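You operate a simulated robot arm through the tools that you are given. There is no shell and no other tool. Be economical: measure what you need, move in short steps, check, and stop when the job is done.

The job below is to be done with a simulated two-armed robot. You get a single attempt, and the scene is never put back.

## Task
Move pegs of the peg box till the bridge balances at 50.
Fine: white rocker on for the search; each grey peg in its ohm hole or its rest hole; probe left at 50 with the meter seen at 0; rocker off and brown peg at REST after; no orange flag; the blue spool stays in its holder. All other pegs, plugs, probes, cells, spools, bulbs and markers stay put.
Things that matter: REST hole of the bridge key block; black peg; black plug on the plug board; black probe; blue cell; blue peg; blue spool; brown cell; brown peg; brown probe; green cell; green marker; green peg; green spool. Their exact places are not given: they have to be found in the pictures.

The check looks at the end state, three seconds after you hand in, the way a careful person would. Anything else that was tipped, shoved, dropped, spilled or broken makes it a failure.

## Robot
Two 7-joint arms with two-finger parallel grippers on one trunk, on a base that drives. Base frame: it is fixed to the floor where the robot stands at the start and does not move with it; the origin is under the middle of the robot, x ahead of it, y to its left, z up. Readings come in cm, degrees, newtons and seconds.
The left shoulder is at the start at [6, 14.3, 92.6], the right one opposite. With the tool pointing down near the work surface each hand reaches from about 32 to 74 cm from the robot's upright axis, wherever it stands, measured 20 degrees to its own side. Places, roughly: REST hole of the bridge key block [70, -10, 80]; black peg [75, -325, 75]; black plug on the plug board (3x3x4 cm) [480, 20, 80]; black probe [75, -250, 75]; blue cell [50, -175, 75]; blue peg [500, 25, 75]; brown peg (2x2x4 cm) [70, 0, 80]; green cell [50, -175, 75]; green peg (2x2x4 cm) [90, 20, 80]; meter by the bridge board [70, -40, 80]; orange peg [100, 200, 75]; red cell [50, -175, 75]; red marker [75, -250, 75]; red peg (2x2x4 cm) [90, 20, 80]; red plug on the plug board (3x3x4 cm) [480, 10, 80]; small blue bulb (3x3x6 cm) [490, 70, 80]. Payload 1.57 kg a hand.
The tool frame of a hand sits at the grasp point between the pads (the TCP): z along the fingers, y along the line on which they close. The tips reach 3 cm beyond it. Largest opening 11 cm; finger width 2.4, thickness 1.2; the body of the gripper, 4.8 by 11.2 cm, starts 7.8 cm behind the TCP.
Orientation is that of the tool frame in the base frame, as a unit quaternion [x, y, z, w]. With the fingers straight down and closing along the base's y, the tool's x points along the base's -x, its y along +y and its z along -z.

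## Interface
- The arms move only by the tool step_arm. It takes "left_moves", "right_moves" or both (then of equal length, played together; a hand with none holds still); each is a list of rows, each a list of 3 entries, a list of its own where there are three numbers: the shift along the tool's x, y, z in cm, then the turn, a rotation vector about the tool's x, y, z in rad, then the opening, from 0 (shut) to 1 (fully open). In form: [[[tx, ty, tz], [wx, wy, wz], gripper], ...]. A call has 1 to 12 rows; each row is the pose to reach, as a shift and turn from the pose commanded when the call began, along the tool's axes at that moment. A row lasts 0.2 s, in which the tool goes at most 5 cm and 8.6 degrees; a call with a longer step from one row to the next is refused whole, and so is a gripper value outside its range. Where a pose cannot be reached the arm comes as near as it can. A force on the tool above 60 N (or 10 N above the force at the start of the call, whichever is more), or a blocked arm, ends the call early, and 0.2 s more pass. The fingers move at their own pace (about 4.5 cm/s each) and stop on an object; they squeeze with about 37 N. The grip force told is the motor's: it shows also when the fingers shut on nothing. Time passes only in rows, and 0.2 s behind the last, so rows that repeat a pose let the fingers close. It gives the time, the measured TCP pose, the force on the tool (base axes), the opening and the grip force at its end, in the units of the frame above (readings bear some noise), with the torque about the TCP (base axes, N m) and any sound that the robot's microphone picked up.
- Cameras (640 x 400 px; columns grow to the right, rows downward): "scene" is now at [4.5, -0.37, 153.08]; the picture's right is [-0.05, -1.00, 0.00], its down [-0.79, 0.04, -0.61] and it looks along [0.61, -0.03, -0.79] (base axes); focal length 254 px, centre (320, 200). "left" rides on the left gripper at [7, -1.6, -14.1] in its tool frame; the picture's right is [0.23, 0.97, 0.00], its down [-0.86, 0.20, -0.48] and it looks along [-0.47, 0.11, 0.88] (tool axes); focal length 222 px, centre (320, 200). "right" rides on the right gripper at [7, 1.6, -14.1] in its tool frame; the picture's right is [-0.23, 0.97, 0.00], its down [-0.86, -0.20, -0.48] and it looks along [-0.47, -0.11, 0.88] (tool axes); focal length 222 px, centre (320, 200).
- grab_frame(camera): a new picture of that camera. No time passes.
- raise_lower(by): slides the trunk up (or, below 0, down) by that many cm; the arms and the scene camera ride with it, the base frame stays. It gives what a move gives, with no picture.
- roll_base(legs): drives the robot by 1 to 6 legs, each [ahead, left, turn to the left] in cm, cm and degrees, along the robot's own axes; the way and the turn of a leg run together, so that a leg with both is an arc; at most 150 cm and 180 degrees a leg. The arms and the cameras ride along, it lands a little off, and it stops where it bumps. It gives what a move gives.
- head_to(pan, tilt): turns the head with the scene camera to pan (to the left, within 86 degrees either way) and tilt (down, from -29 to 69), counted from straight ahead of the robot. It gives what a move gives.
- point_at(camera, pixels): for up to 12 pixels [column, row] of the newest picture of that camera ("zoom" is the newest enlarged one), the place [x, y, z] in the base frame of the surface seen there, good to about 0.3 cm. No time passes.
- zoom(camera, box): a new picture of the part [left, top, right, bottom] of that camera's present view, enlarged. No time passes.
- finish_job(): hands the job in; it is judged then, once.

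Keep the steps short. Do not move on a guess: measure, check each grasp and each placing, and mend mistakes. In all there are 80 turns and 58 pictures (those below and enlarged ones count). Leave the grippers open and the arms clear of the work at the hand-in unless told otherwise, and finish with a single line.

The tools are called after ">>>" as a command line: name --argument value ..., lists and objects as JSON in quotes. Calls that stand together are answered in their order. step_arm: Moves the arms, as the interface text tells. Its arguments: {"type":"object","properties":{"left_moves":{"type":"array","items":{"type":"array"}},"right_moves":{"type":"array","items":{"type":"array"}}},"required":[]} The other tools are called the same way: raise_lower (by) slides the trunk up or down; roll_base (legs) drives the base; head_to (pan, tilt) turns the head that bears the scene camera; grab_frame (camera) takes a picture; point_at (camera, pixels) gives the place of the surface under pixels of a picture; zoom (camera, box) takes an enlarged picture of a part of a camera's view; finish_job () hands the job in.

At the start:

```text
time: 0.0
left_eef_pos: [45.87, 21.05, 107.9]
left_tool_rot: [0.0, 1.0, 0.0, 0.001]
left_force: [-0.5, -0.6, -0.2]
left_torque: [0.0, -0.01, 0.02]
left_finger_gap: 11.02
left_gripper_force: 0.0
right_eef_pos: [41.02, -21.01, 108.0]
right_tool_rot: [0.0, 1.0, 0.0, 0.001]
right_force: [0.1, -0.1, 0.0]
right_torque: [0.0, 0.04, 0.0]
right_finger_gap: 11.01
right_gripper_force: 0.0
trunk travel left (down, up): [-52.5, 6.5]
robot x, y, heading: [0.04, -0.03, -0.0]
head pan, tilt: [-2.8, 52.3]
```

scene: 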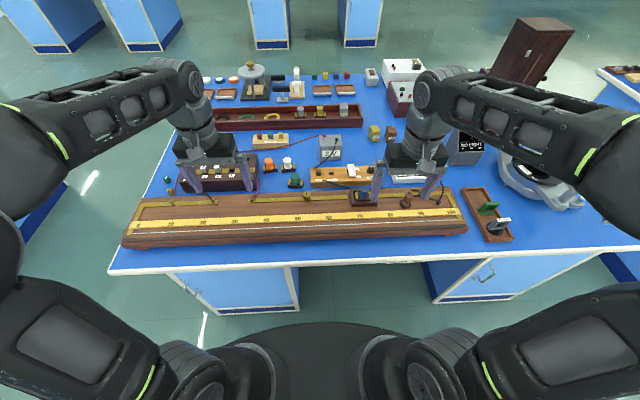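
right: 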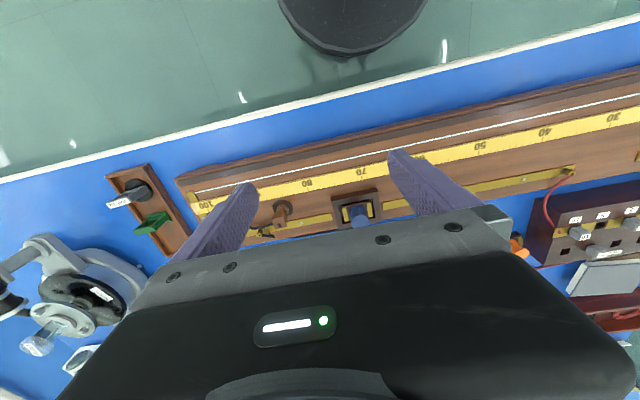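
left: 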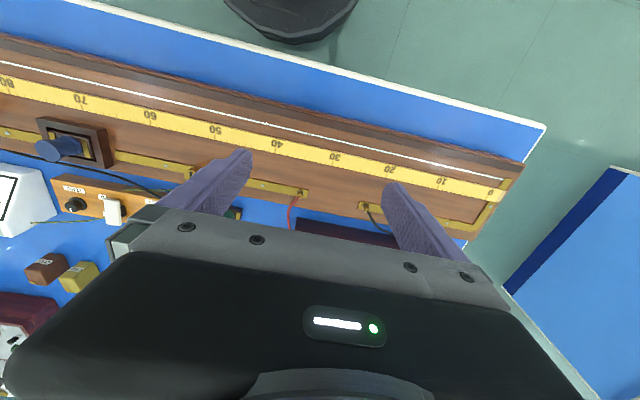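

I see a slide-wire bridge with a scale at the front, a peg box at about (215,172), a key block at about (340,178) and a meter. I'll enlarge these parts to learn the layout.

>>> zoom --camera "scene" --box '[120, 120, 320, 245]'

>>> zoom --camera "scene" --box '[290, 120, 490, 245]'

>>> zoom --camera "left" --box '[0, 100, 200, 225]'

```text
3.20 times, centred on (220, 182) of scene
```

zoom: 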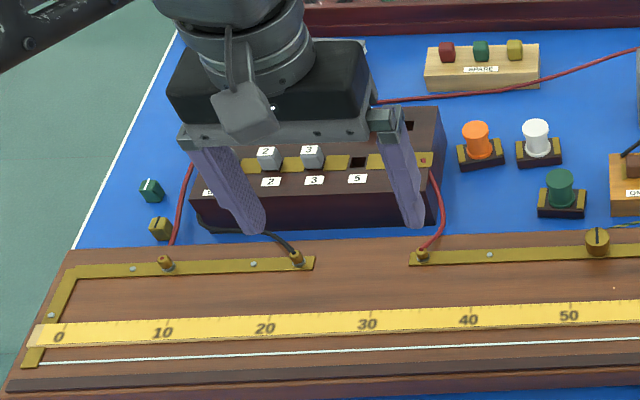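

```text
3.20 times, centred on (390, 182) of scene
```

zoom: 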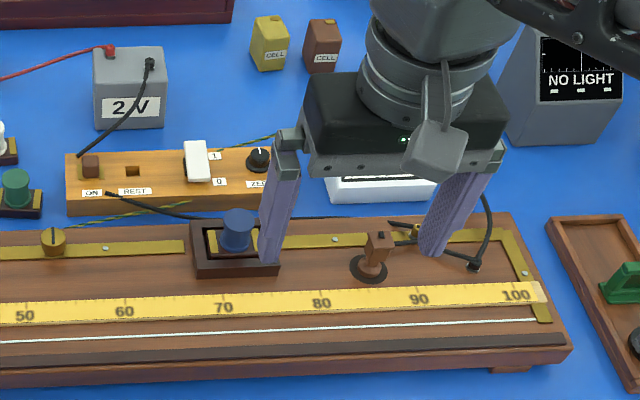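

```text
3.20 times, centred on (100, 162) of left
```

zoom: 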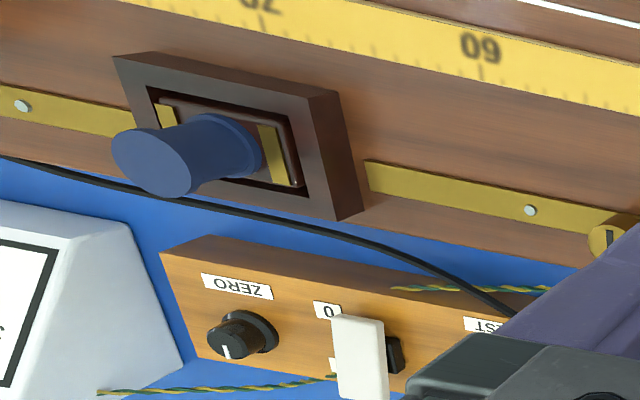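

The left hand hides the peg box and the right hides the meter. I draw both hands back and outward, then look again.

>>> step_arm --left_moves '[[[4, 2, -2], [0, 0, 0], 1], [[8, 4, -3], [0, 0, 0], 1], [[11, 8, -3], [0, 0, 0], 1], [[11, 11, -3], [0, 0, 0], 1]]' --right_moves '[[[2, -4, -1], [0, 0, 0], 1], [[4, -8, -2], [0, 0, 0], 1], [[6, -11, -2], [0, 0, 0], 1], [[6, -14, -2], [0, 0, 0], 1]]'

>>> grab_frame --camera "scene"

>>> grab_frame --camera "left"

```text
time: 1.0
left_eef_pos: [34.88, 31.91, 111.07]
left_tool_rot: [0.0, 1.0, 0.0, -0.001]
left_force: [-0.2, 0.4, 0.4]
left_torque: [-0.02, 0.02, 0.02]
left_finger_gap: 11.0
left_gripper_force: 0.1
right_eef_pos: [35.03, -35.0, 109.84]
right_tool_rot: [0.0, 1.0, 0.001, -0.001]
right_force: [0.0, -1.5, 0.2]
right_torque: [0.02, 0.04, 0.0]
right_finger_gap: 10.97
right_gripper_force: 0.1
trunk travel left (down, up): [-52.5, 6.5]
robot x, y, heading: [0.15, -0.16, -0.0]
head pan, tilt: [-2.8, 52.3]
```

```text
51 pictures are left
```

scene: 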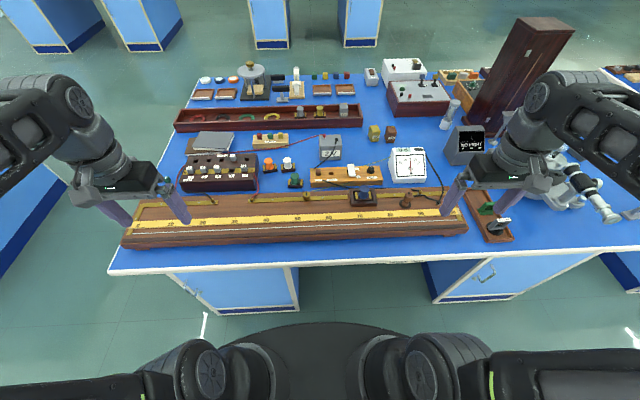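

```text
50 pictures are left
```

left: 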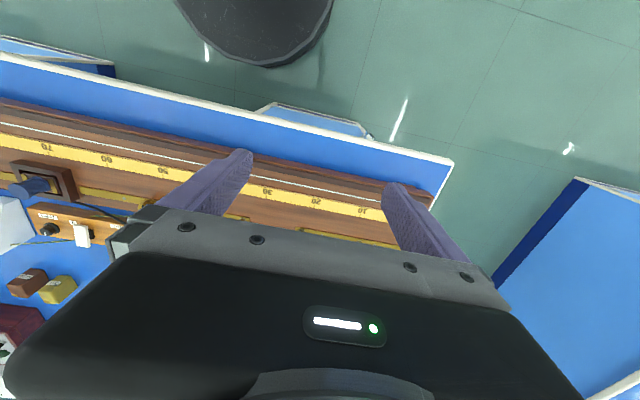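

Both are now in view. Next I enlarge the peg box, the key block with the meter, and the bridge around the probe.

>>> zoom --camera "scene" --box '[170, 140, 266, 200]'

>>> zoom --camera "scene" --box '[300, 140, 444, 230]'

```text
6.67 times, centred on (218, 170) of scene
```

zoom: 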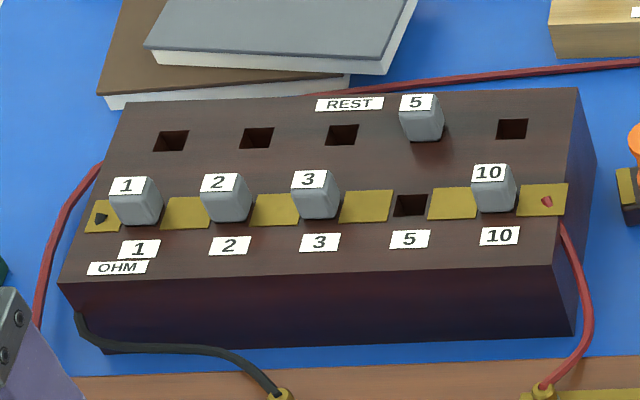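

```text
4.44 times, centred on (372, 185) of scene
```

zoom: 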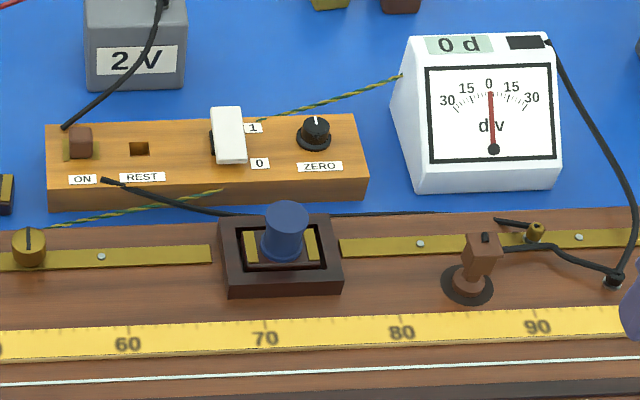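

The box shows grey pegs 1, 2, 3 and 10 in the ohm holes and 5 in REST. The brown peg is at ON and the meter reads 0 d. I measure the key parts in this enlarged view (zoom = key block and meter).

>>> point_at --camera "zoom" --pixels '[[81, 130], [139, 148], [228, 112], [232, 152], [484, 240], [468, 290], [285, 210], [128, 378], [535, 364], [300, 190], [540, 320], [525, 42]]'

>>> zoom --camera "scene" --box '[170, 140, 266, 200]'

>>> point_at --camera "zoom" --pixels '[[128, 183], [220, 180], [311, 178], [416, 101], [490, 172], [170, 141], [257, 139], [342, 134], [513, 129], [410, 205], [430, 250], [90, 216]]'

>>> zoom --camera "scene" --box '[380, 140, 444, 180]'

>>> zoom --camera "scene" --box '[385, 180, 465, 230]'

```text
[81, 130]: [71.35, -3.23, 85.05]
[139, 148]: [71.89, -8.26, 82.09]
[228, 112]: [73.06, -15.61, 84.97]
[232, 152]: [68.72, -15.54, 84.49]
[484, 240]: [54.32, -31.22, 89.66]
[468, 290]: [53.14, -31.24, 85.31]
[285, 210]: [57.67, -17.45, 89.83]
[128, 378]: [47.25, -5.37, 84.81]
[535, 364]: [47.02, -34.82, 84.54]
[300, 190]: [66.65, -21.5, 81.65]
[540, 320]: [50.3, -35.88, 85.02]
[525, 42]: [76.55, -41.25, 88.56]
```

```text
6.67 times, centred on (218, 170) of scene
```

zoom: 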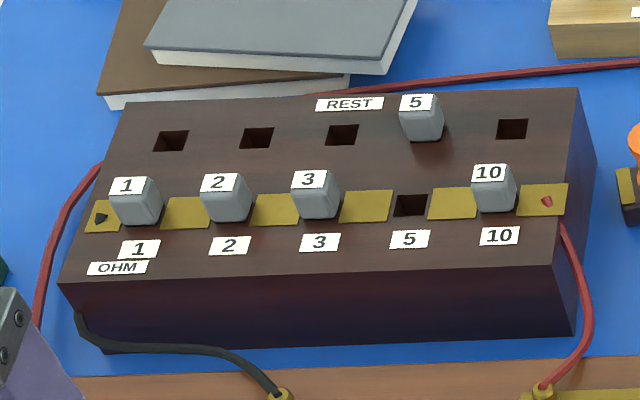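

```text
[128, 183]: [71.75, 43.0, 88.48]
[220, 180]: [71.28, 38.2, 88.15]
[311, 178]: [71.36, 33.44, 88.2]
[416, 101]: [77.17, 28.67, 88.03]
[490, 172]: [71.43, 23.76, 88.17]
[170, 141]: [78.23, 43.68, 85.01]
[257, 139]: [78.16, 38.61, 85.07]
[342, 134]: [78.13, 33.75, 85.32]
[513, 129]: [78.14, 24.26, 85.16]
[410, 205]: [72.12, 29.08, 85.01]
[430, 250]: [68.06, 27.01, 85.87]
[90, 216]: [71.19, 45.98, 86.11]
```

```text
10.00 times, centred on (412, 160) of scene
```

zoom: 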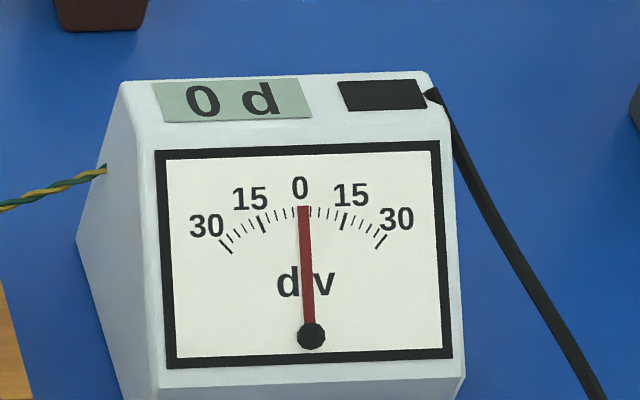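

```text
8.00 times, centred on (425, 205) of scene
```

zoom: 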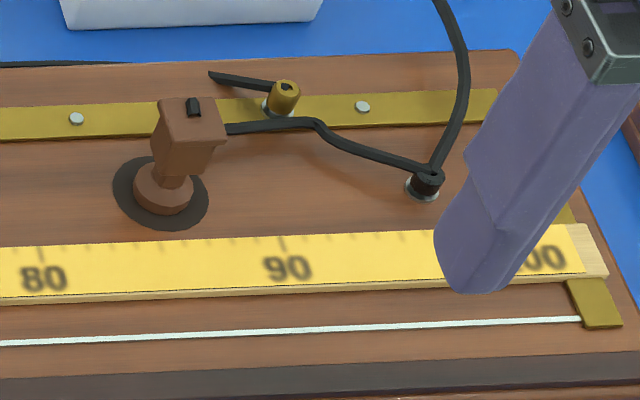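

The park ring of the probe is near y=-31 and the box needs a nearer stand (peg 1 is at 84 cm from the axis). I measure the scale marks, the wire and the table edge, and take a close look at the rocker and the spool.

>>> point_at --camera "scene" --pixels '[[320, 262], [200, 268], [310, 300], [365, 300], [270, 300], [435, 290], [320, 238], [320, 230]]'

>>> zoom --camera "scene" --box '[260, 195, 340, 245]'

>>> zoom --camera "scene" --box '[310, 160, 390, 210]'

```text
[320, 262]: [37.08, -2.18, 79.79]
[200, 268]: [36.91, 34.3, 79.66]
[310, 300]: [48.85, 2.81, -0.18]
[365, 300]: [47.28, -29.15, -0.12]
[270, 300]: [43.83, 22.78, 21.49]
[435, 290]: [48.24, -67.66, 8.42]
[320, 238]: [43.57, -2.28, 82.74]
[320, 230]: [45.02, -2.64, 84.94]
```

```text
8.00 times, centred on (300, 220) of scene
```

zoom: 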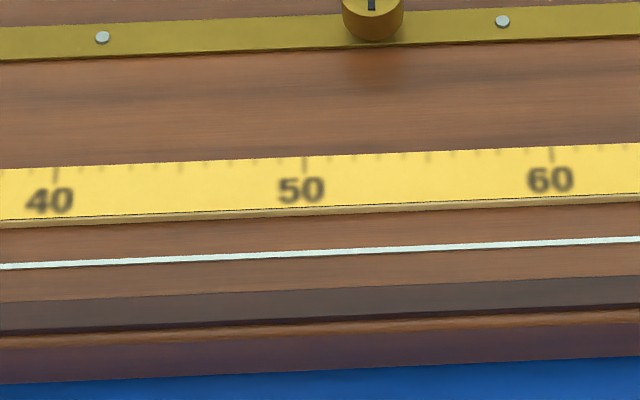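

```text
8.00 times, centred on (350, 185) of scene
```

zoom: 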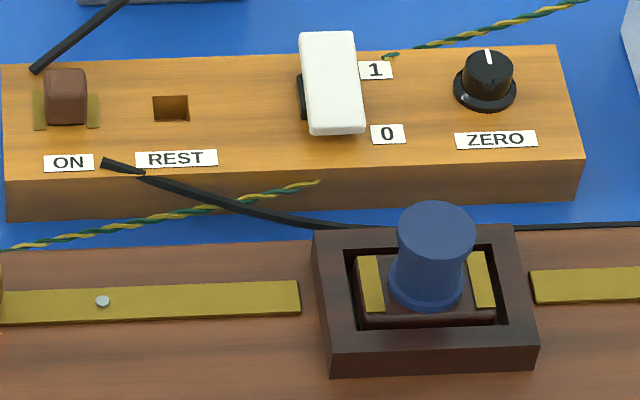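

Now I check the rocker's tilt by its height along its length, and the 50 tick and wire place.

>>> point_at --camera "zoom" --pixels '[[327, 36], [328, 50], [330, 70], [333, 90], [336, 110], [338, 120], [66, 75], [170, 106], [375, 100]]'

>>> point_at --camera "scene" --pixels '[[267, 216.9], [298, 215.6], [329, 214.1], [298, 226.5], [273, 228], [340, 225]]'

```text
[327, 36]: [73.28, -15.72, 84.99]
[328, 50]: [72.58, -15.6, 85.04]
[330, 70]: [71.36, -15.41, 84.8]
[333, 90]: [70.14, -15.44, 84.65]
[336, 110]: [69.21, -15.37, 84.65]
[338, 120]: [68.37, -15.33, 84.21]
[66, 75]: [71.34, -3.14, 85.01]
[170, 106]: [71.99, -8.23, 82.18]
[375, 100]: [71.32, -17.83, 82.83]
```

```text
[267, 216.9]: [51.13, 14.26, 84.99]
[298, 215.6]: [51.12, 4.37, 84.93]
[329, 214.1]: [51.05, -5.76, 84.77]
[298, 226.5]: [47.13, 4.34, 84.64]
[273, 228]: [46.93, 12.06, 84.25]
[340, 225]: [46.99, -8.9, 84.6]
```

Rocker's far end (1) is high and its near end low, so it is off. Before driving I check how far the robot's own body reaches ahead, at pixels (320,328) and (320,350).

>>> point_at --camera "scene" --pixels '[[320, 326], [320, 340], [320, 370], [240, 345], [400, 345], [330, 315]]'

>>> zoom --camera "right" --box '[0, 0, 640, 400]'

```text
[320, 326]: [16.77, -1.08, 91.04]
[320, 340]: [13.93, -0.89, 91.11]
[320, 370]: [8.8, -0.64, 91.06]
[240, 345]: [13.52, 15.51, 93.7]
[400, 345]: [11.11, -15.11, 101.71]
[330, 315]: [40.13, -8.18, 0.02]
```

```text
1.00 times, centred on (320, 200) of right (not enlarged: the box is as wide or as high as the picture)
```

zoom: 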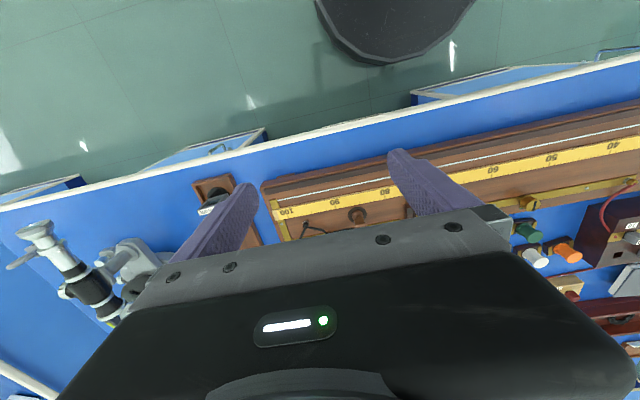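

The black round base appears at the top of the right picture. I measure its front edge and the table edge there.

>>> point_at --camera "right" --pixels '[[372, 55], [372, 70], [340, 40], [430, 50], [300, 130], [400, 40]]'

```text
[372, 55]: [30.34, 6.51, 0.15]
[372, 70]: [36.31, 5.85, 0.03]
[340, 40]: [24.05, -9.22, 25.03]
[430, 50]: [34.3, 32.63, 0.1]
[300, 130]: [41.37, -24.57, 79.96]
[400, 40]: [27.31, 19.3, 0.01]
```

The base disc reaches to x≈26 and the cabinets begin at x≈44, so I can drive 13 ahead and 13 left with clearance.

>>> roll_base --legs '[[13, 13, 0]]'

>>> grab_frame --camera "scene"

>>> grab_frame --camera "right"

```text
time: 2.5
left_eef_pos: [47.91, 44.91, 110.82]
left_tool_rot: [0.0, 1.0, -0.001, 0.0]
left_force: [0.5, -0.2, -0.9]
left_torque: [-0.01, 0.06, 0.0]
left_finger_gap: 11.0
left_gripper_force: 0.1
right_eef_pos: [47.95, -22.03, 109.91]
right_tool_rot: [-0.001, 1.0, -0.001, 0.0]
right_force: [-0.4, 0.5, 0.2]
right_torque: [-0.03, 0.06, 0.03]
right_finger_gap: 11.0
right_gripper_force: 0.0
trunk travel left (down, up): [-52.5, 6.5]
robot x, y, heading: [13.12, 13.09, -0.2]
head pan, tilt: [-2.8, 52.3]
```

```text
41 pictures are left
```

scene: 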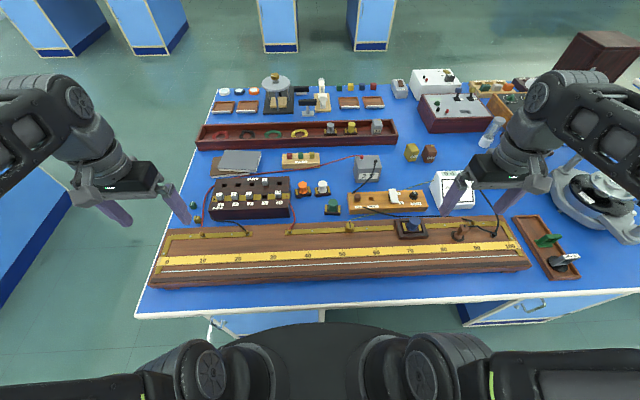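

```text
40 pictures are left
```

right: 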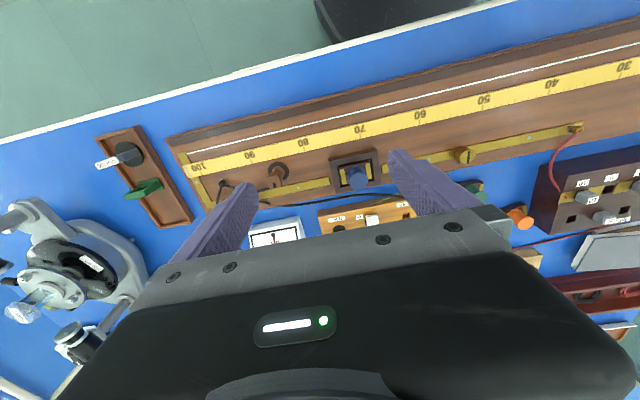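

Right hand: shut the fingers and go above the far end of the rocker at (73.5, -15.5), with the tips near z 92.

>>> step_arm --right_moves '[[[-4.3, 1, 0], [0, 0, 0], 0], [[-8.6, 2, 0], [0, 0, 0], 0], [[-12.9, 3.2, 0], [0, 0, 0], 0], [[-17.2, 4.4, 0], [0, 0, 0], 0], [[-21.5, 5.6, 1], [0, 0, 0], 0], [[-25.5, 6.5, 3], [0, 0, 0], 0], [[-25.5, 6.5, 7.5], [0, 0, 0], 0], [[-25.5, 6.5, 12], [0, 0, 0], 0], [[-25.5, 6.5, 15], [0, 0, 0], 0], [[-25.5, 6.5, 15], [0, 0, 0], 0]]'

>>> grab_frame --camera "right"

```text
time: 4.7
left_eef_pos: [47.85, 44.79, 110.94]
left_tool_rot: [0.0, 1.0, 0.0, 0.0]
left_force: [0.6, 0.2, -0.2]
left_torque: [0.0, 0.0, 0.0]
left_finger_gap: 11.02
left_gripper_force: 0.0
right_eef_pos: [73.27, -15.63, 94.8]
right_tool_rot: [-0.001, 1.0, 0.0, 0.0]
right_force: [-0.3, -0.6, -0.1]
right_torque: [0.01, -0.01, 0.0]
right_finger_gap: 0.0
right_gripper_force: 21.0
right hand out of reach, approached as far as the arm can: row 4, 5, 6
trunk travel left (down, up): [-52.5, 6.5]
robot x, y, heading: [12.77, 13.0, 0.0]
head pan, tilt: [-2.8, 52.3]
```

```text
39 pictures are left
```

right: 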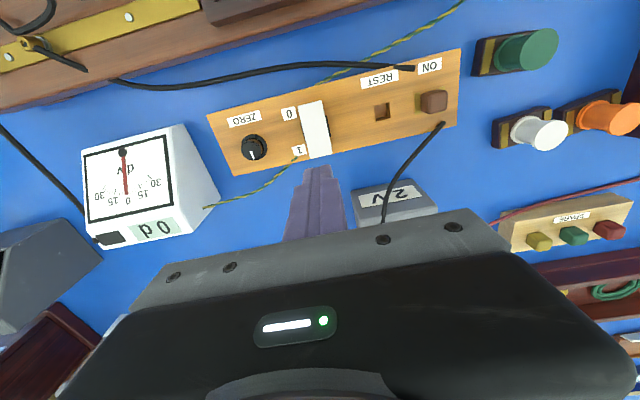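

The fingertips line up with the "1" end. I lower 7.6 cm; the tips then press the rocker end to about z 84.

>>> step_arm --right_moves '[[[-0.2, 0.1, 3], [0, 0, 0], 0], [[-0.2, 0.1, 5.5], [0, 0, 0], 0], [[-0.2, 0.1, 6.6], [0, 0, 0], 0], [[-0.2, 0.1, 7.2], [0, 0, 0], 0], [[-0.2, 0.1, 7.8], [0, 0, 0], 0], [[-0.2, 0.1, 5], [0, 0, 0], 0], [[-0.2, 0.1, 1], [0, 0, 0], 0]]'

>>> zoom --camera "right" --box '[70, 80, 390, 280]'

```text
time: 6.3
left_eef_pos: [47.77, 44.76, 110.99]
left_tool_rot: [-0.001, 1.0, 0.0, 0.0]
left_force: [-0.2, -1.0, 0.8]
left_torque: [0.0, 0.02, -0.03]
left_finger_gap: 11.01
left_gripper_force: 0.1
right_eef_pos: [73.45, -15.47, 93.91]
right_tool_rot: [0.0, 1.0, 0.0, 0.0]
right_force: [-0.4, 0.1, -0.4]
right_torque: [-0.01, 0.03, -0.02]
right_finger_gap: 0.0
right_gripper_force: 21.3
trunk travel left (down, up): [-52.5, 6.5]
robot x, y, heading: [12.71, 12.86, 0.0]
head pan, tilt: [-2.8, 52.3]
```

```text
2.00 times, centred on (230, 180) of right
```

zoom: 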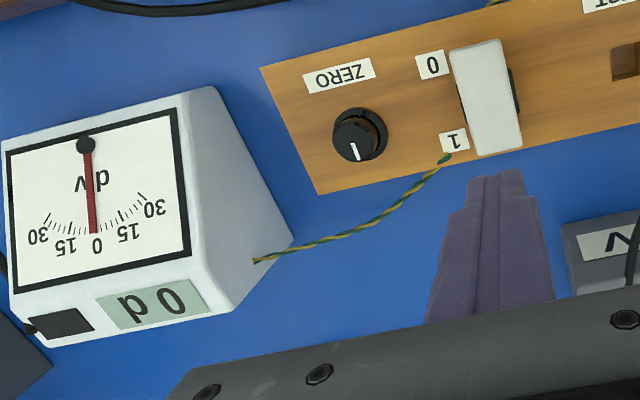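

No click heard. I measure heights along the rocker in this picture, at the 0 end and the 1 end.

>>> point_at --camera "zoom" --pixels '[[475, 50], [480, 70], [485, 95], [490, 120], [494, 140], [500, 155]]'

```text
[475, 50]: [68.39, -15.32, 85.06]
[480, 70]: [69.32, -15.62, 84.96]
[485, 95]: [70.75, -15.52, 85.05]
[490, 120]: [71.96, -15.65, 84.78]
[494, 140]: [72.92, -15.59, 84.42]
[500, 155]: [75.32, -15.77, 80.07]
```

Now the 1 end is down (84.4) and the 0 end up (85.06): rocker is on, meter still 0 d. Next the right hand rises, opens and goes above the brown probe for a close look.

>>> step_arm --right_moves '[[[0, 0, -4.5], [0, 0, 0], 0], [[4, -3, -6], [0, 0, 0], 0.2], [[8, -6, -6], [0, 0, 0], 0.4], [[12, -9, -6], [0, 0, 0], 0.6], [[15.5, -12, -6], [0, 0, 0], 0.6], [[18.5, -15.6, -6], [0, 0, 0], 0.6]]'

>>> grab_frame --camera "right"

```text
refused: row 2 steps farther than a row can; nothing moved
```

```text
37 pictures are left
```

right: 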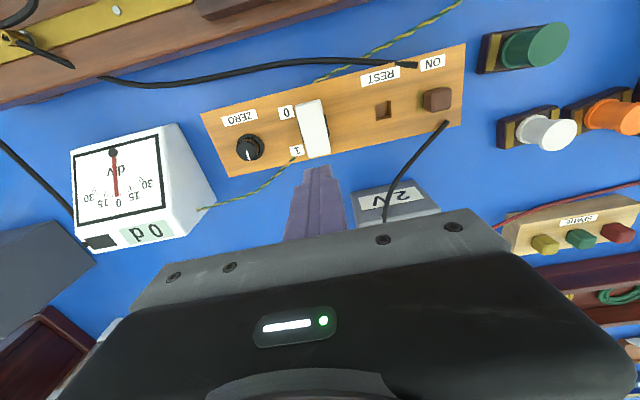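

One step was a little too long; I send it again with smaller ones.

>>> step_arm --right_moves '[[[0, 0, -4.5], [0, 0, 0], 0], [[3, -2, -6], [0, 0, 0], 0.2], [[7, -5, -6], [0, 0, 0], 0.4], [[11, -8, -6], [0, 0, 0], 0.6], [[15, -11, -6], [0, 0, 0], 0.6], [[18, -14, -6], [0, 0, 0], 0.6], [[18.5, -15.6, -6], [0, 0, 0], 0.6]]'

>>> grab_frame --camera "right"

```text
time: 7.9
left_eef_pos: [47.91, 44.88, 111.06]
left_tool_rot: [0.0, 1.0, 0.0, 0.001]
left_force: [-2.0, -1.0, -0.9]
left_torque: [-0.05, -0.03, -0.01]
left_finger_gap: 10.98
left_gripper_force: 0.1
right_eef_pos: [55.16, -31.23, 99.72]
right_tool_rot: [0.0, 1.0, 0.0, 0.0]
right_force: [0.7, -0.4, 0.0]
right_torque: [0.04, -0.01, 0.01]
right_finger_gap: 6.6
right_gripper_force: 0.0
trunk travel left (down, up): [-52.5, 6.5]
robot x, y, heading: [12.66, 12.96, -0.0]
head pan, tilt: [-2.8, 52.3]
```

```text
36 pictures are left
```

right: 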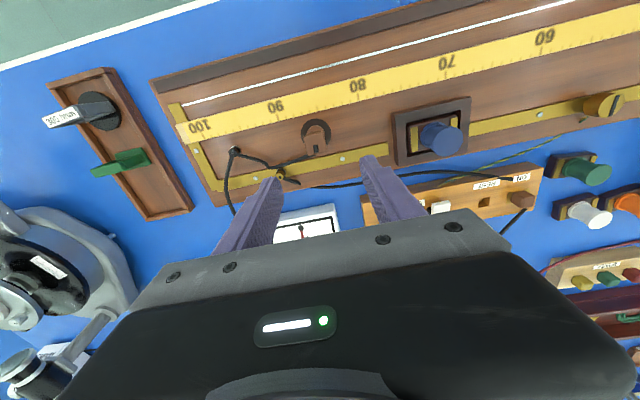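

I enlarge the probe at (316,138).

>>> zoom --camera "right" --box '[220, 90, 380, 190]'

>>> point_at --camera "zoom" --pixels '[[390, 160], [360, 160], [415, 160], [388, 140], [390, 200], [385, 250], [345, 200], [430, 200], [320, 165], [440, 155], [380, 120]]'

```text
4.00 times, centred on (300, 140) of right
```

zoom: 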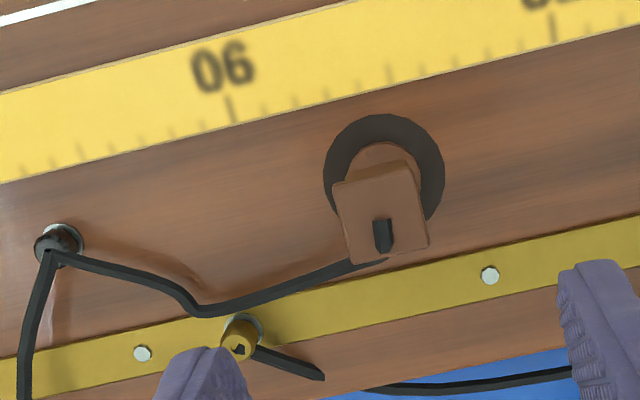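

```text
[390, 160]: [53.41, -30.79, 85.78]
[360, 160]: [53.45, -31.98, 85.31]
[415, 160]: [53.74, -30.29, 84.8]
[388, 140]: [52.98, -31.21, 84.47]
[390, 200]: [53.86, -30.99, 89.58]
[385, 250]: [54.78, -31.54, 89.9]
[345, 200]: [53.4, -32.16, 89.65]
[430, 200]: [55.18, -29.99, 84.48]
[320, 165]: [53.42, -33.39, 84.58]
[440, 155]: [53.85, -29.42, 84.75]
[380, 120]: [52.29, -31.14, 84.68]
```

Probe head is a 2 cm block centred near (54.1, -31.2), top z 89.7, cable on its far side. I lower with the fingers straddling in y to TCP z 89.4 and close.

>>> step_arm --right_moves '[[[1.4, 0, 4], [0, 0, 0], 0.6], [[1.4, 0, 8], [0, 0, 0], 0.5], [[1.4, 0, 10.3], [0, 0, 0], 0.4], [[1.4, 0, 10.3], [0, 0, 0], 0.15], [[1.4, 0, 10.3], [0, 0, 0], 0.1], [[1.4, 0, 10.3], [0, 0, 0], 0.1], [[1.4, 0, 10.3], [0, 0, 0], 0.1]]'

>>> zoom --camera "right" --box '[200, 40, 440, 190]'

```text
time: 9.5
left_eef_pos: [47.9, 44.77, 111.04]
left_tool_rot: [0.0, 1.0, 0.0, 0.0]
left_force: [-0.7, -0.2, 0.0]
left_torque: [0.03, 0.01, 0.02]
left_finger_gap: 10.99
left_gripper_force: 0.0
right_eef_pos: [53.66, -31.22, 89.54]
right_tool_rot: [0.0, 1.0, 0.0, 0.0]
right_force: [0.0, -0.6, 0.1]
right_torque: [0.0, 0.0, -0.02]
right_finger_gap: 1.8
right_gripper_force: 33.0
trunk travel left (down, up): [-52.5, 6.5]
robot x, y, heading: [13.04, 13.23, 0.1]
head pan, tilt: [-2.8, 52.3]
```

```text
2.67 times, centred on (320, 115) of right
```

zoom: 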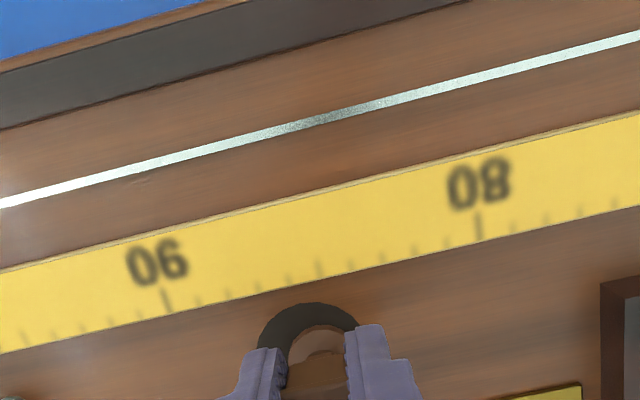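

Held: gap 1.8 cm at 33 N. I lift 7 cm, come back over the wire line and travel to y=4.3, staying high above the wire.

>>> step_arm --right_moves '[[[0, 0, -4], [0, 0, 0], 0.1], [[2, 0, -7], [0, 0, 0], 0.1], [[5, 3, -7], [0, 0, 0], 0.1], [[7, 7, -7], [0, 0, 0], 0.1], [[7, 11.8, -7], [0, 0, 0], 0.1], [[7, 16.6, -7], [0, 0, 0], 0.1], [[7, 21.4, -7], [0, 0, 0], 0.1], [[7, 26.2, -7], [0, 0, 0], 0.1], [[7, 31, -7], [0, 0, 0], 0.1], [[7, 35.5, -7], [0, 0, 0], 0.1], [[7, 35.5, -7], [0, 0, 0], 0.1]]'

>>> grab_frame --camera "right"

>>> grab_frame --camera "scene"

```text
time: 11.9
left_eef_pos: [47.8, 44.86, 111.07]
left_tool_rot: [-0.001, 1.0, 0.0, 0.0]
left_force: [0.9, 0.1, 0.1]
left_torque: [-0.01, 0.01, 0.02]
left_finger_gap: 11.0
left_gripper_force: 0.0
right_eef_pos: [46.65, 4.47, 96.56]
right_tool_rot: [-0.001, 1.0, 0.0, -0.001]
right_force: [-0.2, -0.1, -1.0]
right_torque: [-0.01, 0.0, -0.01]
right_finger_gap: 1.82
right_gripper_force: 33.4
trunk travel left (down, up): [-52.5, 6.5]
robot x, y, heading: [12.35, 12.83, 0.1]
head pan, tilt: [-2.8, 52.3]
```

```text
33 pictures are left
```

right: 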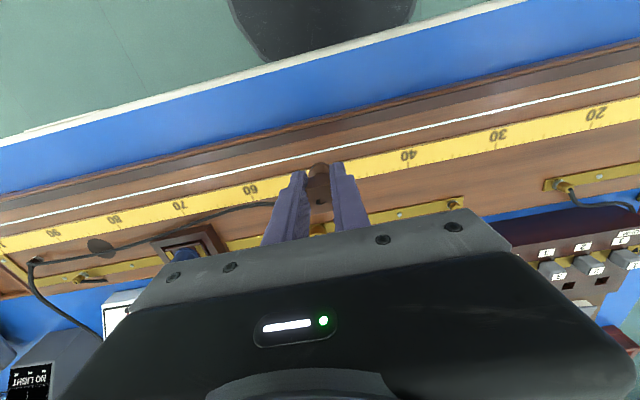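

```text
32 pictures are left
```

scene: 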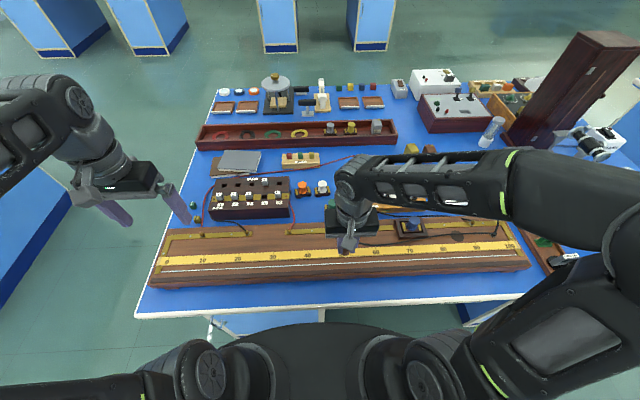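

The probe hangs over 50 (between the 40 and 60 marks, x over wire). I lower in small steps until contact shows.

>>> step_arm --right_moves '[[[0, 0, 4], [0, 0, 0], 0.1], [[0, 0, 6], [0, 0, 0], 0.1], [[0, 0, 6.6], [0, 0, 0], 0.1], [[0, 0, 6.9], [0, 0, 0], 0.1], [[0, 0, 6.9], [0, 0, 0], 0.1]]'

>>> zoom --camera "right" --box '[240, 80, 400, 180]'

```text
time: 13.1
left_eef_pos: [47.87, 44.81, 110.8]
left_tool_rot: [0.0, 1.0, 0.001, 0.0]
left_force: [0.1, -0.7, -0.2]
left_torque: [0.05, -0.01, -0.02]
left_finger_gap: 10.98
left_gripper_force: 0.1
right_eef_pos: [46.74, 4.49, 89.6]
right_tool_rot: [0.0, 1.0, 0.0, 0.0]
right_force: [-0.2, 0.1, -1.4]
right_torque: [-0.03, 0.02, -0.01]
right_finger_gap: 1.79
right_gripper_force: 33.2
trunk travel left (down, up): [-52.5, 6.5]
robot x, y, heading: [12.91, 13.3, -0.1]
head pan, tilt: [-2.8, 52.3]
```

```text
4.00 times, centred on (320, 130) of right
```

zoom: 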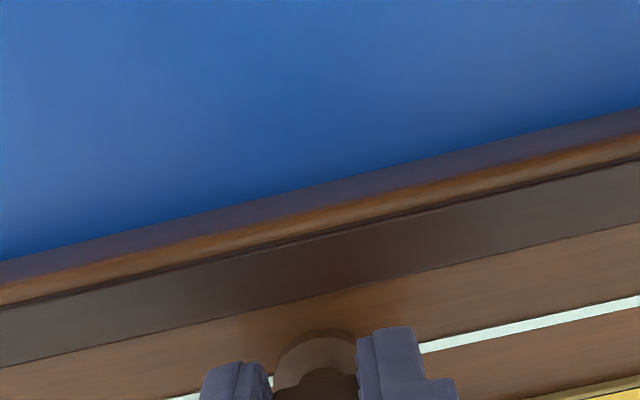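

Foot covers the wire. I press down 0.2 cm more to seat it, then open and rise.

>>> step_arm --right_moves '[[[0, 0, 0.1], [0, 0, 0], 0.1], [[0, 0, 0.2], [0, 0, 0], 0.1], [[0, 0, 0.2], [0, 0, 0], 0.1]]'

>>> zoom --camera "scene" --box '[300, 215, 396, 275]'

```text
time: 13.9
left_eef_pos: [47.88, 44.87, 110.89]
left_tool_rot: [0.0, 1.0, -0.001, 0.0]
left_force: [-0.8, 0.0, 1.0]
left_torque: [0.01, -0.02, -0.02]
left_finger_gap: 11.01
left_gripper_force: 0.1
right_eef_pos: [46.63, 4.47, 89.54]
right_tool_rot: [0.0, 1.0, 0.0, 0.001]
right_force: [-1.3, -2.1, 16.4]
right_torque: [-0.06, 0.03, 0.01]
right_finger_gap: 1.81
right_gripper_force: 32.7
trunk travel left (down, up): [-52.5, 6.5]
robot x, y, heading: [13.04, 13.02, -0.3]
head pan, tilt: [-2.8, 52.3]
```

```text
6.67 times, centred on (348, 245) of scene
```

zoom: 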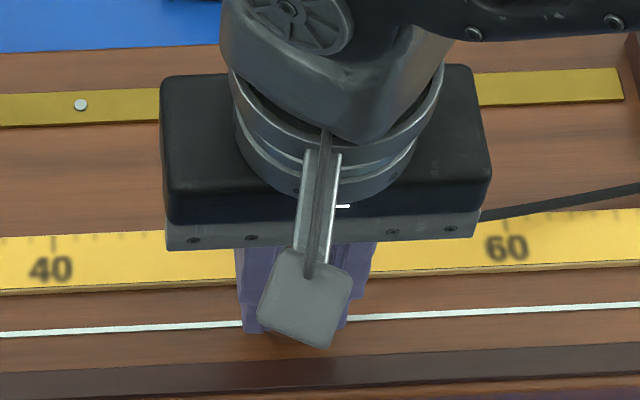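

Seated with 16 N. Now I open, rise and draw the right hand back to the right so the meter and the probe are both visible.

>>> step_arm --right_moves '[[[0, 0, -0.2], [0, 0, 0], 0.25], [[0, 0, -0.2], [0, 0, 0], 0.3], [[0, 0, -0.2], [0, 0, 0], 0.3], [[0, 0, -4.5], [0, 0, 0], 0.3], [[0, 0, -9], [0, 0, 0], 0.3], [[0, -4, -12], [0, 0, 0], 0.3], [[0, -8.5, -14], [0, 0, 0], 0.3], [[0, -13, -16], [0, 0, 0], 0.3], [[0, -17.5, -18], [0, 0, 0], 0.3], [[0, -22.3, -19], [0, 0, 0], 0.3], [[0, -27, -19], [0, 0, 0], 0.3], [[0, -31, -19], [0, 0, 0], 0.3]]'

>>> grab_frame --camera "scene"

>>> zoom --camera "scene" --box '[310, 205, 390, 255]'

>>> zoom --camera "scene" --box '[416, 160, 496, 210]'

```text
time: 16.5
left_eef_pos: [47.75, 44.74, 111.02]
left_tool_rot: [0.0, 1.0, -0.001, 0.0]
left_force: [0.2, 0.2, -0.3]
left_torque: [0.04, 0.02, -0.03]
left_finger_gap: 11.01
left_gripper_force: 0.0
right_eef_pos: [46.87, -26.73, 108.37]
right_tool_rot: [0.001, 1.0, 0.0, 0.0]
right_force: [0.7, -0.4, 0.0]
right_torque: [-0.01, -0.02, -0.03]
right_finger_gap: 3.32
right_gripper_force: 0.0
trunk travel left (down, up): [-52.5, 6.5]
robot x, y, heading: [13.28, 12.97, -0.1]
head pan, tilt: [-2.8, 52.3]
```

```text
29 pictures are left
```

scene: 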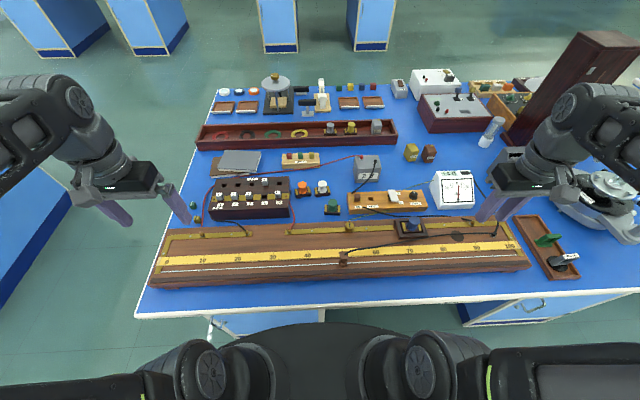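

```text
8.00 times, centred on (350, 230) of scene
```

zoom: 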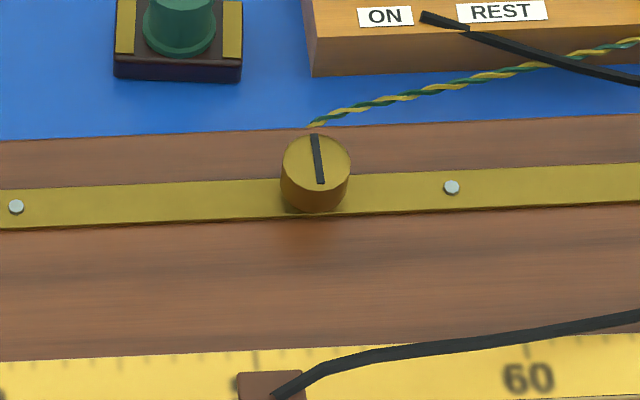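

```text
8.00 times, centred on (456, 185) of scene
```

zoom: 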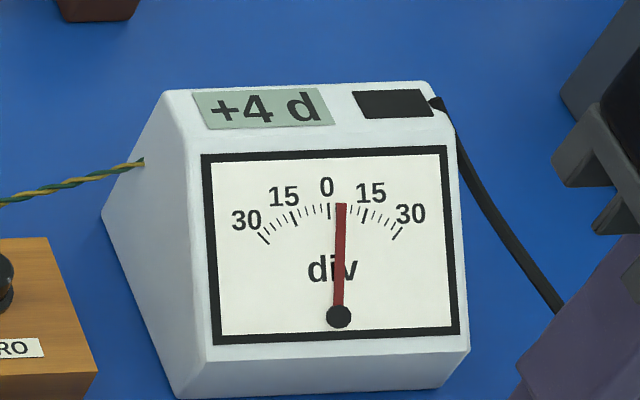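

The bridge is live: the meter reads +4 d, black flag still black, probe at 50. R is now 5 ohm, so X is near 5. I'll take peg 1 out to REST (R = 6) and see how the reading moves. Left hand goes above peg 1, with a look from its camera.

>>> step_arm --left_moves '[[[-4, 0, 2], [0, 0, 0], 0.7], [[-8, -0.4, 4], [0, 0, 0], 0.4], [[-12, -0.8, 6], [0, 0, 0], 0.35], [[-16, -1.2, 8], [0, 0, 0], 0.35], [[-20, -1.6, 10], [0, 0, 0], 0.35], [[-23, -1.8, 11], [0, 0, 0], 0.35], [[-23, -1.8, 11], [0, 0, 0], 0.35]]'

>>> grab_frame --camera "left"

```text
time: 18.1
left_eef_pos: [70.95, 42.92, 99.95]
left_tool_rot: [-0.001, 1.0, 0.0, 0.0]
left_force: [0.1, -0.3, 0.9]
left_torque: [-0.01, 0.01, 0.02]
left_finger_gap: 3.88
left_gripper_force: 0.0
right_eef_pos: [46.82, -26.66, 108.53]
right_tool_rot: [0.0, 1.0, 0.001, 0.0]
right_force: [0.1, 0.0, -0.4]
right_torque: [0.02, -0.01, 0.0]
right_finger_gap: 3.29
right_gripper_force: 0.0
trunk travel left (down, up): [-52.5, 6.5]
robot x, y, heading: [12.98, 12.8, 0.1]
head pan, tilt: [-2.8, 52.3]
```

```text
26 pictures are left
```

left: 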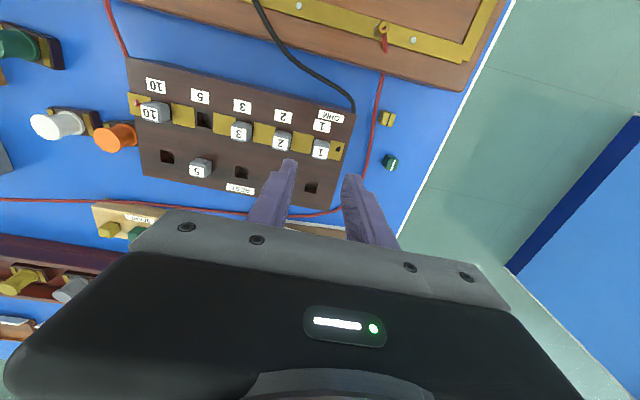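

I enlarge pegs 1 and 2 and the holes and measure them.

>>> zoom --camera "left" --box '[220, 90, 380, 190]'

>>> point_at --camera "zoom" --pixels '[[370, 245], [435, 245], [405, 270], [400, 225], [342, 395], [386, 395], [364, 380], [245, 215], [365, 390]]'

```text
4.00 times, centred on (300, 140) of left
```

zoom: 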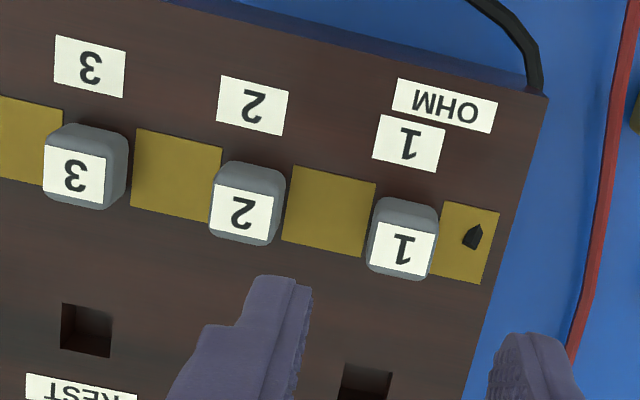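

```text
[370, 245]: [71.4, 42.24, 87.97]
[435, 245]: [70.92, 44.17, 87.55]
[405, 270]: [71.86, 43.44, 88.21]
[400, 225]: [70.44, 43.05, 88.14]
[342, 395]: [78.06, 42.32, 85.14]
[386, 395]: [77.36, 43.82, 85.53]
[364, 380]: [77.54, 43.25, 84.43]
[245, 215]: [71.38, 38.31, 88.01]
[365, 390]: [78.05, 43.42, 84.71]
```

Peg 1 is centred at (71.2, 43.15), top 88.2, box top about 85.5. I lower to TCP z 89.1 (tips 86.1) and close.

>>> step_arm --left_moves '[[[-0.25, 0.2, 4], [0, 0, 0], 0.35], [[-0.25, 0.2, 8], [0, 0, 0], 0.35], [[-0.25, 0.2, 10.8], [0, 0, 0], 0.35], [[-0.25, 0.2, 10.8], [0, 0, 0], 0.1], [[-0.25, 0.2, 10.8], [0, 0, 0], 0.1], [[-0.25, 0.2, 10.8], [0, 0, 0], 0.1]]'

```text
time: 19.5
left_eef_pos: [70.99, 43.13, 88.97]
left_tool_rot: [0.0, 1.0, 0.0, 0.0]
left_force: [0.4, 0.1, -0.2]
left_torque: [0.01, 0.01, 0.0]
left_finger_gap: 1.88
left_gripper_force: 29.4
right_eef_pos: [46.83, -26.64, 108.51]
right_tool_rot: [0.0, 1.0, 0.0, 0.0]
right_force: [-0.5, 0.3, -0.4]
right_torque: [0.01, 0.03, -0.01]
right_finger_gap: 3.29
right_gripper_force: 0.1
trunk travel left (down, up): [-52.5, 6.5]
robot x, y, heading: [12.67, 13.14, 0.1]
head pan, tilt: [-2.8, 52.3]
```

Held (gap 1.88, 29 N). Lift straight up 4 cm, go 5.95 cm ahead over its REST hole, and look before lowering.

>>> step_arm --left_moves '[[[0, 0, -1.5], [0, 0, 0], 0.1], [[0, 0, -4], [0, 0, 0], 0.1], [[-3, 0, -4], [0, 0, 0], 0.1], [[-5.95, 0, -4], [0, 0, 0], 0.1], [[-5.95, 0, -2.5], [0, 0, 0], 0.1], [[-5.95, 0, -2.5], [0, 0, 0], 0.1]]'

>>> zoom --camera "left" --box '[200, 60, 440, 210]'

```text
time: 20.9
left_eef_pos: [76.92, 43.09, 91.55]
left_tool_rot: [0.0, 1.0, 0.0, 0.0]
left_force: [0.4, 0.3, 0.0]
left_torque: [-0.01, -0.01, 0.02]
left_finger_gap: 1.11
left_gripper_force: 0.1
right_eef_pos: [46.79, -26.64, 108.5]
right_tool_rot: [0.0, 1.0, 0.0, 0.0]
right_force: [0.2, 0.7, -0.2]
right_torque: [-0.02, 0.02, 0.01]
right_finger_gap: 3.27
right_gripper_force: 0.1
trunk travel left (down, up): [-52.5, 6.5]
robot x, y, heading: [12.52, 12.88, -0.1]
head pan, tilt: [-2.8, 52.3]
```

```text
2.67 times, centred on (320, 135) of left
```

zoom: 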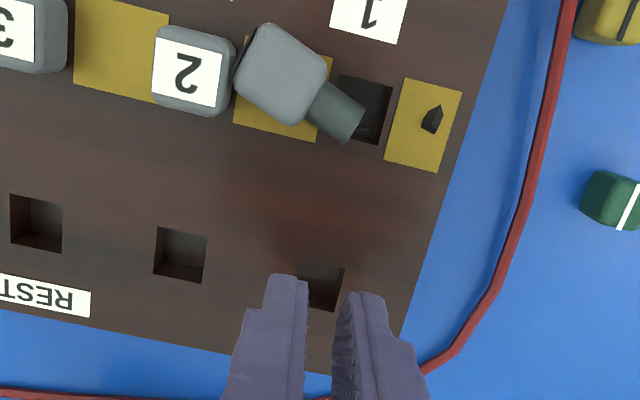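

The peg slipped out on the way: fingers closed to 1.1 and peg 1 lies on the box top beside peg 2. It is safe there. I measure how it lies, and read the meter now that R = 6.

>>> point_at --camera "zoom" --pixels '[[270, 30], [325, 65], [240, 88], [295, 120], [280, 75], [325, 95], [345, 112], [358, 118], [340, 142], [180, 255], [322, 290], [370, 105]]'

>>> zoom --camera "scene" --box '[416, 160, 496, 210]'

```text
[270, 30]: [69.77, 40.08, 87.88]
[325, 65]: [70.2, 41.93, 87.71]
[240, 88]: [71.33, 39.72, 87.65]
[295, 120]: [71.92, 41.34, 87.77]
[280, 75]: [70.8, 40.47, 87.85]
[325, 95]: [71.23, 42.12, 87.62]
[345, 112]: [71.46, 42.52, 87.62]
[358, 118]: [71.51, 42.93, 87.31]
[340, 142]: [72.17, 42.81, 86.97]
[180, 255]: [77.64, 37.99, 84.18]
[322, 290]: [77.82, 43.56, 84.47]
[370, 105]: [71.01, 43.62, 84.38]
```

```text
8.00 times, centred on (456, 185) of scene
```

zoom: 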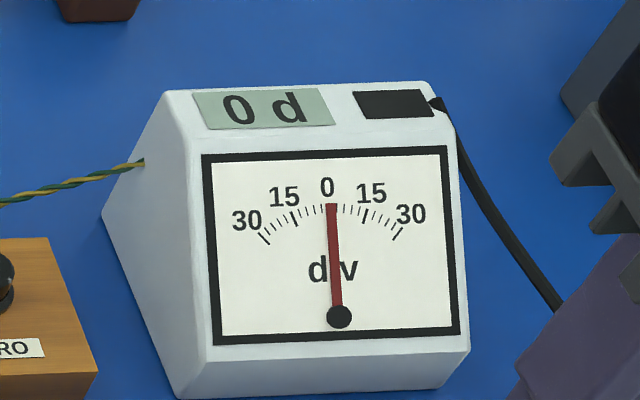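

The meter reads 0 d with R = 6 ohm: balanced, so peg 1 belongs in its REST hole. The peg lies with its stem at azimuth about 74°, head near (70.85, 40.75). I'll pick it across its side, set it on the clear bridge board with its stem toward me, then regrasp tilted to stand it up. First rise and turn the left hand about its own z in a high place.

>>> step_arm --left_moves '[[[0, 0, -3], [0, 0, 0.14], 0.3], [[1, -0.3, -6], [0, 0, 0.28], 0.3], [[2, -0.6, -8], [0, 0, 0.42], 0.3], [[3, -0.9, -8], [0, 0, 0.56], 0.3], [[4, -1.2, -8], [0, 0, 0.7], 0.3], [[5, -1.5, -8], [0, 0, 0.84], 0.3], [[5.87, -1.7, -8], [0, 0, 0.98], 0.3], [[5.87, -1.7, -8], [0, 0, 1.12], 0.3], [[5.87, -1.7, -8], [0, 0, 1.26], 0.3], [[5.87, -1.7, -8], [0, 0, 1.4], 0.3], [[5.87, -1.7, -8], [0, 0, 1.54], 0.3], [[5.87, -1.7, -8], [0, 0, 1.68], 0.3]]'

```text
time: 23.5
left_eef_pos: [71.21, 41.55, 99.73]
left_tool_rot: [0.746, 0.666, 0.0, 0.001]
left_force: [-0.2, 0.0, -0.1]
left_torque: [0.03, 0.02, 0.01]
left_finger_gap: 3.29
left_gripper_force: 0.1
right_eef_pos: [46.84, -26.5, 108.44]
right_tool_rot: [0.0, 1.0, 0.0, 0.0]
right_force: [0.1, 0.6, 0.7]
right_torque: [-0.01, -0.03, 0.02]
right_finger_gap: 3.31
right_gripper_force: 0.0
trunk travel left (down, up): [-52.5, 6.5]
robot x, y, heading: [12.76, 13.21, 0.1]
head pan, tilt: [-2.8, 52.3]
```

Turned 96.5° freely. I add the last 10° and look.

>>> step_arm --left_moves '[[[0, 0, 1], [0, 0, 0.09], 0.3], [[0, 0, 2], [0, 0, 0.175], 0.3], [[0, 0, 2], [0, 0, 0.175], 0.3]]'

>>> grab_frame --camera "left"

```text
time: 24.3
left_eef_pos: [71.27, 41.52, 97.73]
left_tool_rot: [0.801, 0.599, -0.001, 0.0]
left_force: [0.2, -0.1, -0.1]
left_torque: [-0.02, 0.01, -0.01]
left_finger_gap: 3.31
left_gripper_force: 0.0
right_eef_pos: [46.9, -26.71, 108.47]
right_tool_rot: [0.0, 1.0, 0.0, 0.0]
right_force: [0.5, -0.4, -0.7]
right_torque: [0.01, 0.0, 0.01]
right_finger_gap: 3.3
right_gripper_force: 0.0
trunk travel left (down, up): [-52.5, 6.5]
robot x, y, heading: [12.75, 12.93, 0.1]
head pan, tilt: [-2.8, 52.3]
```

```text
22 pictures are left
```

left: 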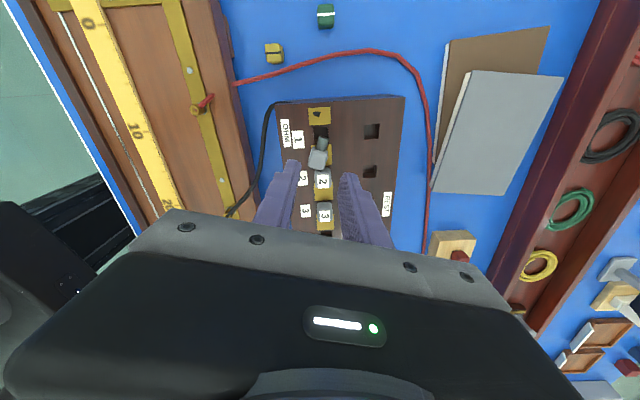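

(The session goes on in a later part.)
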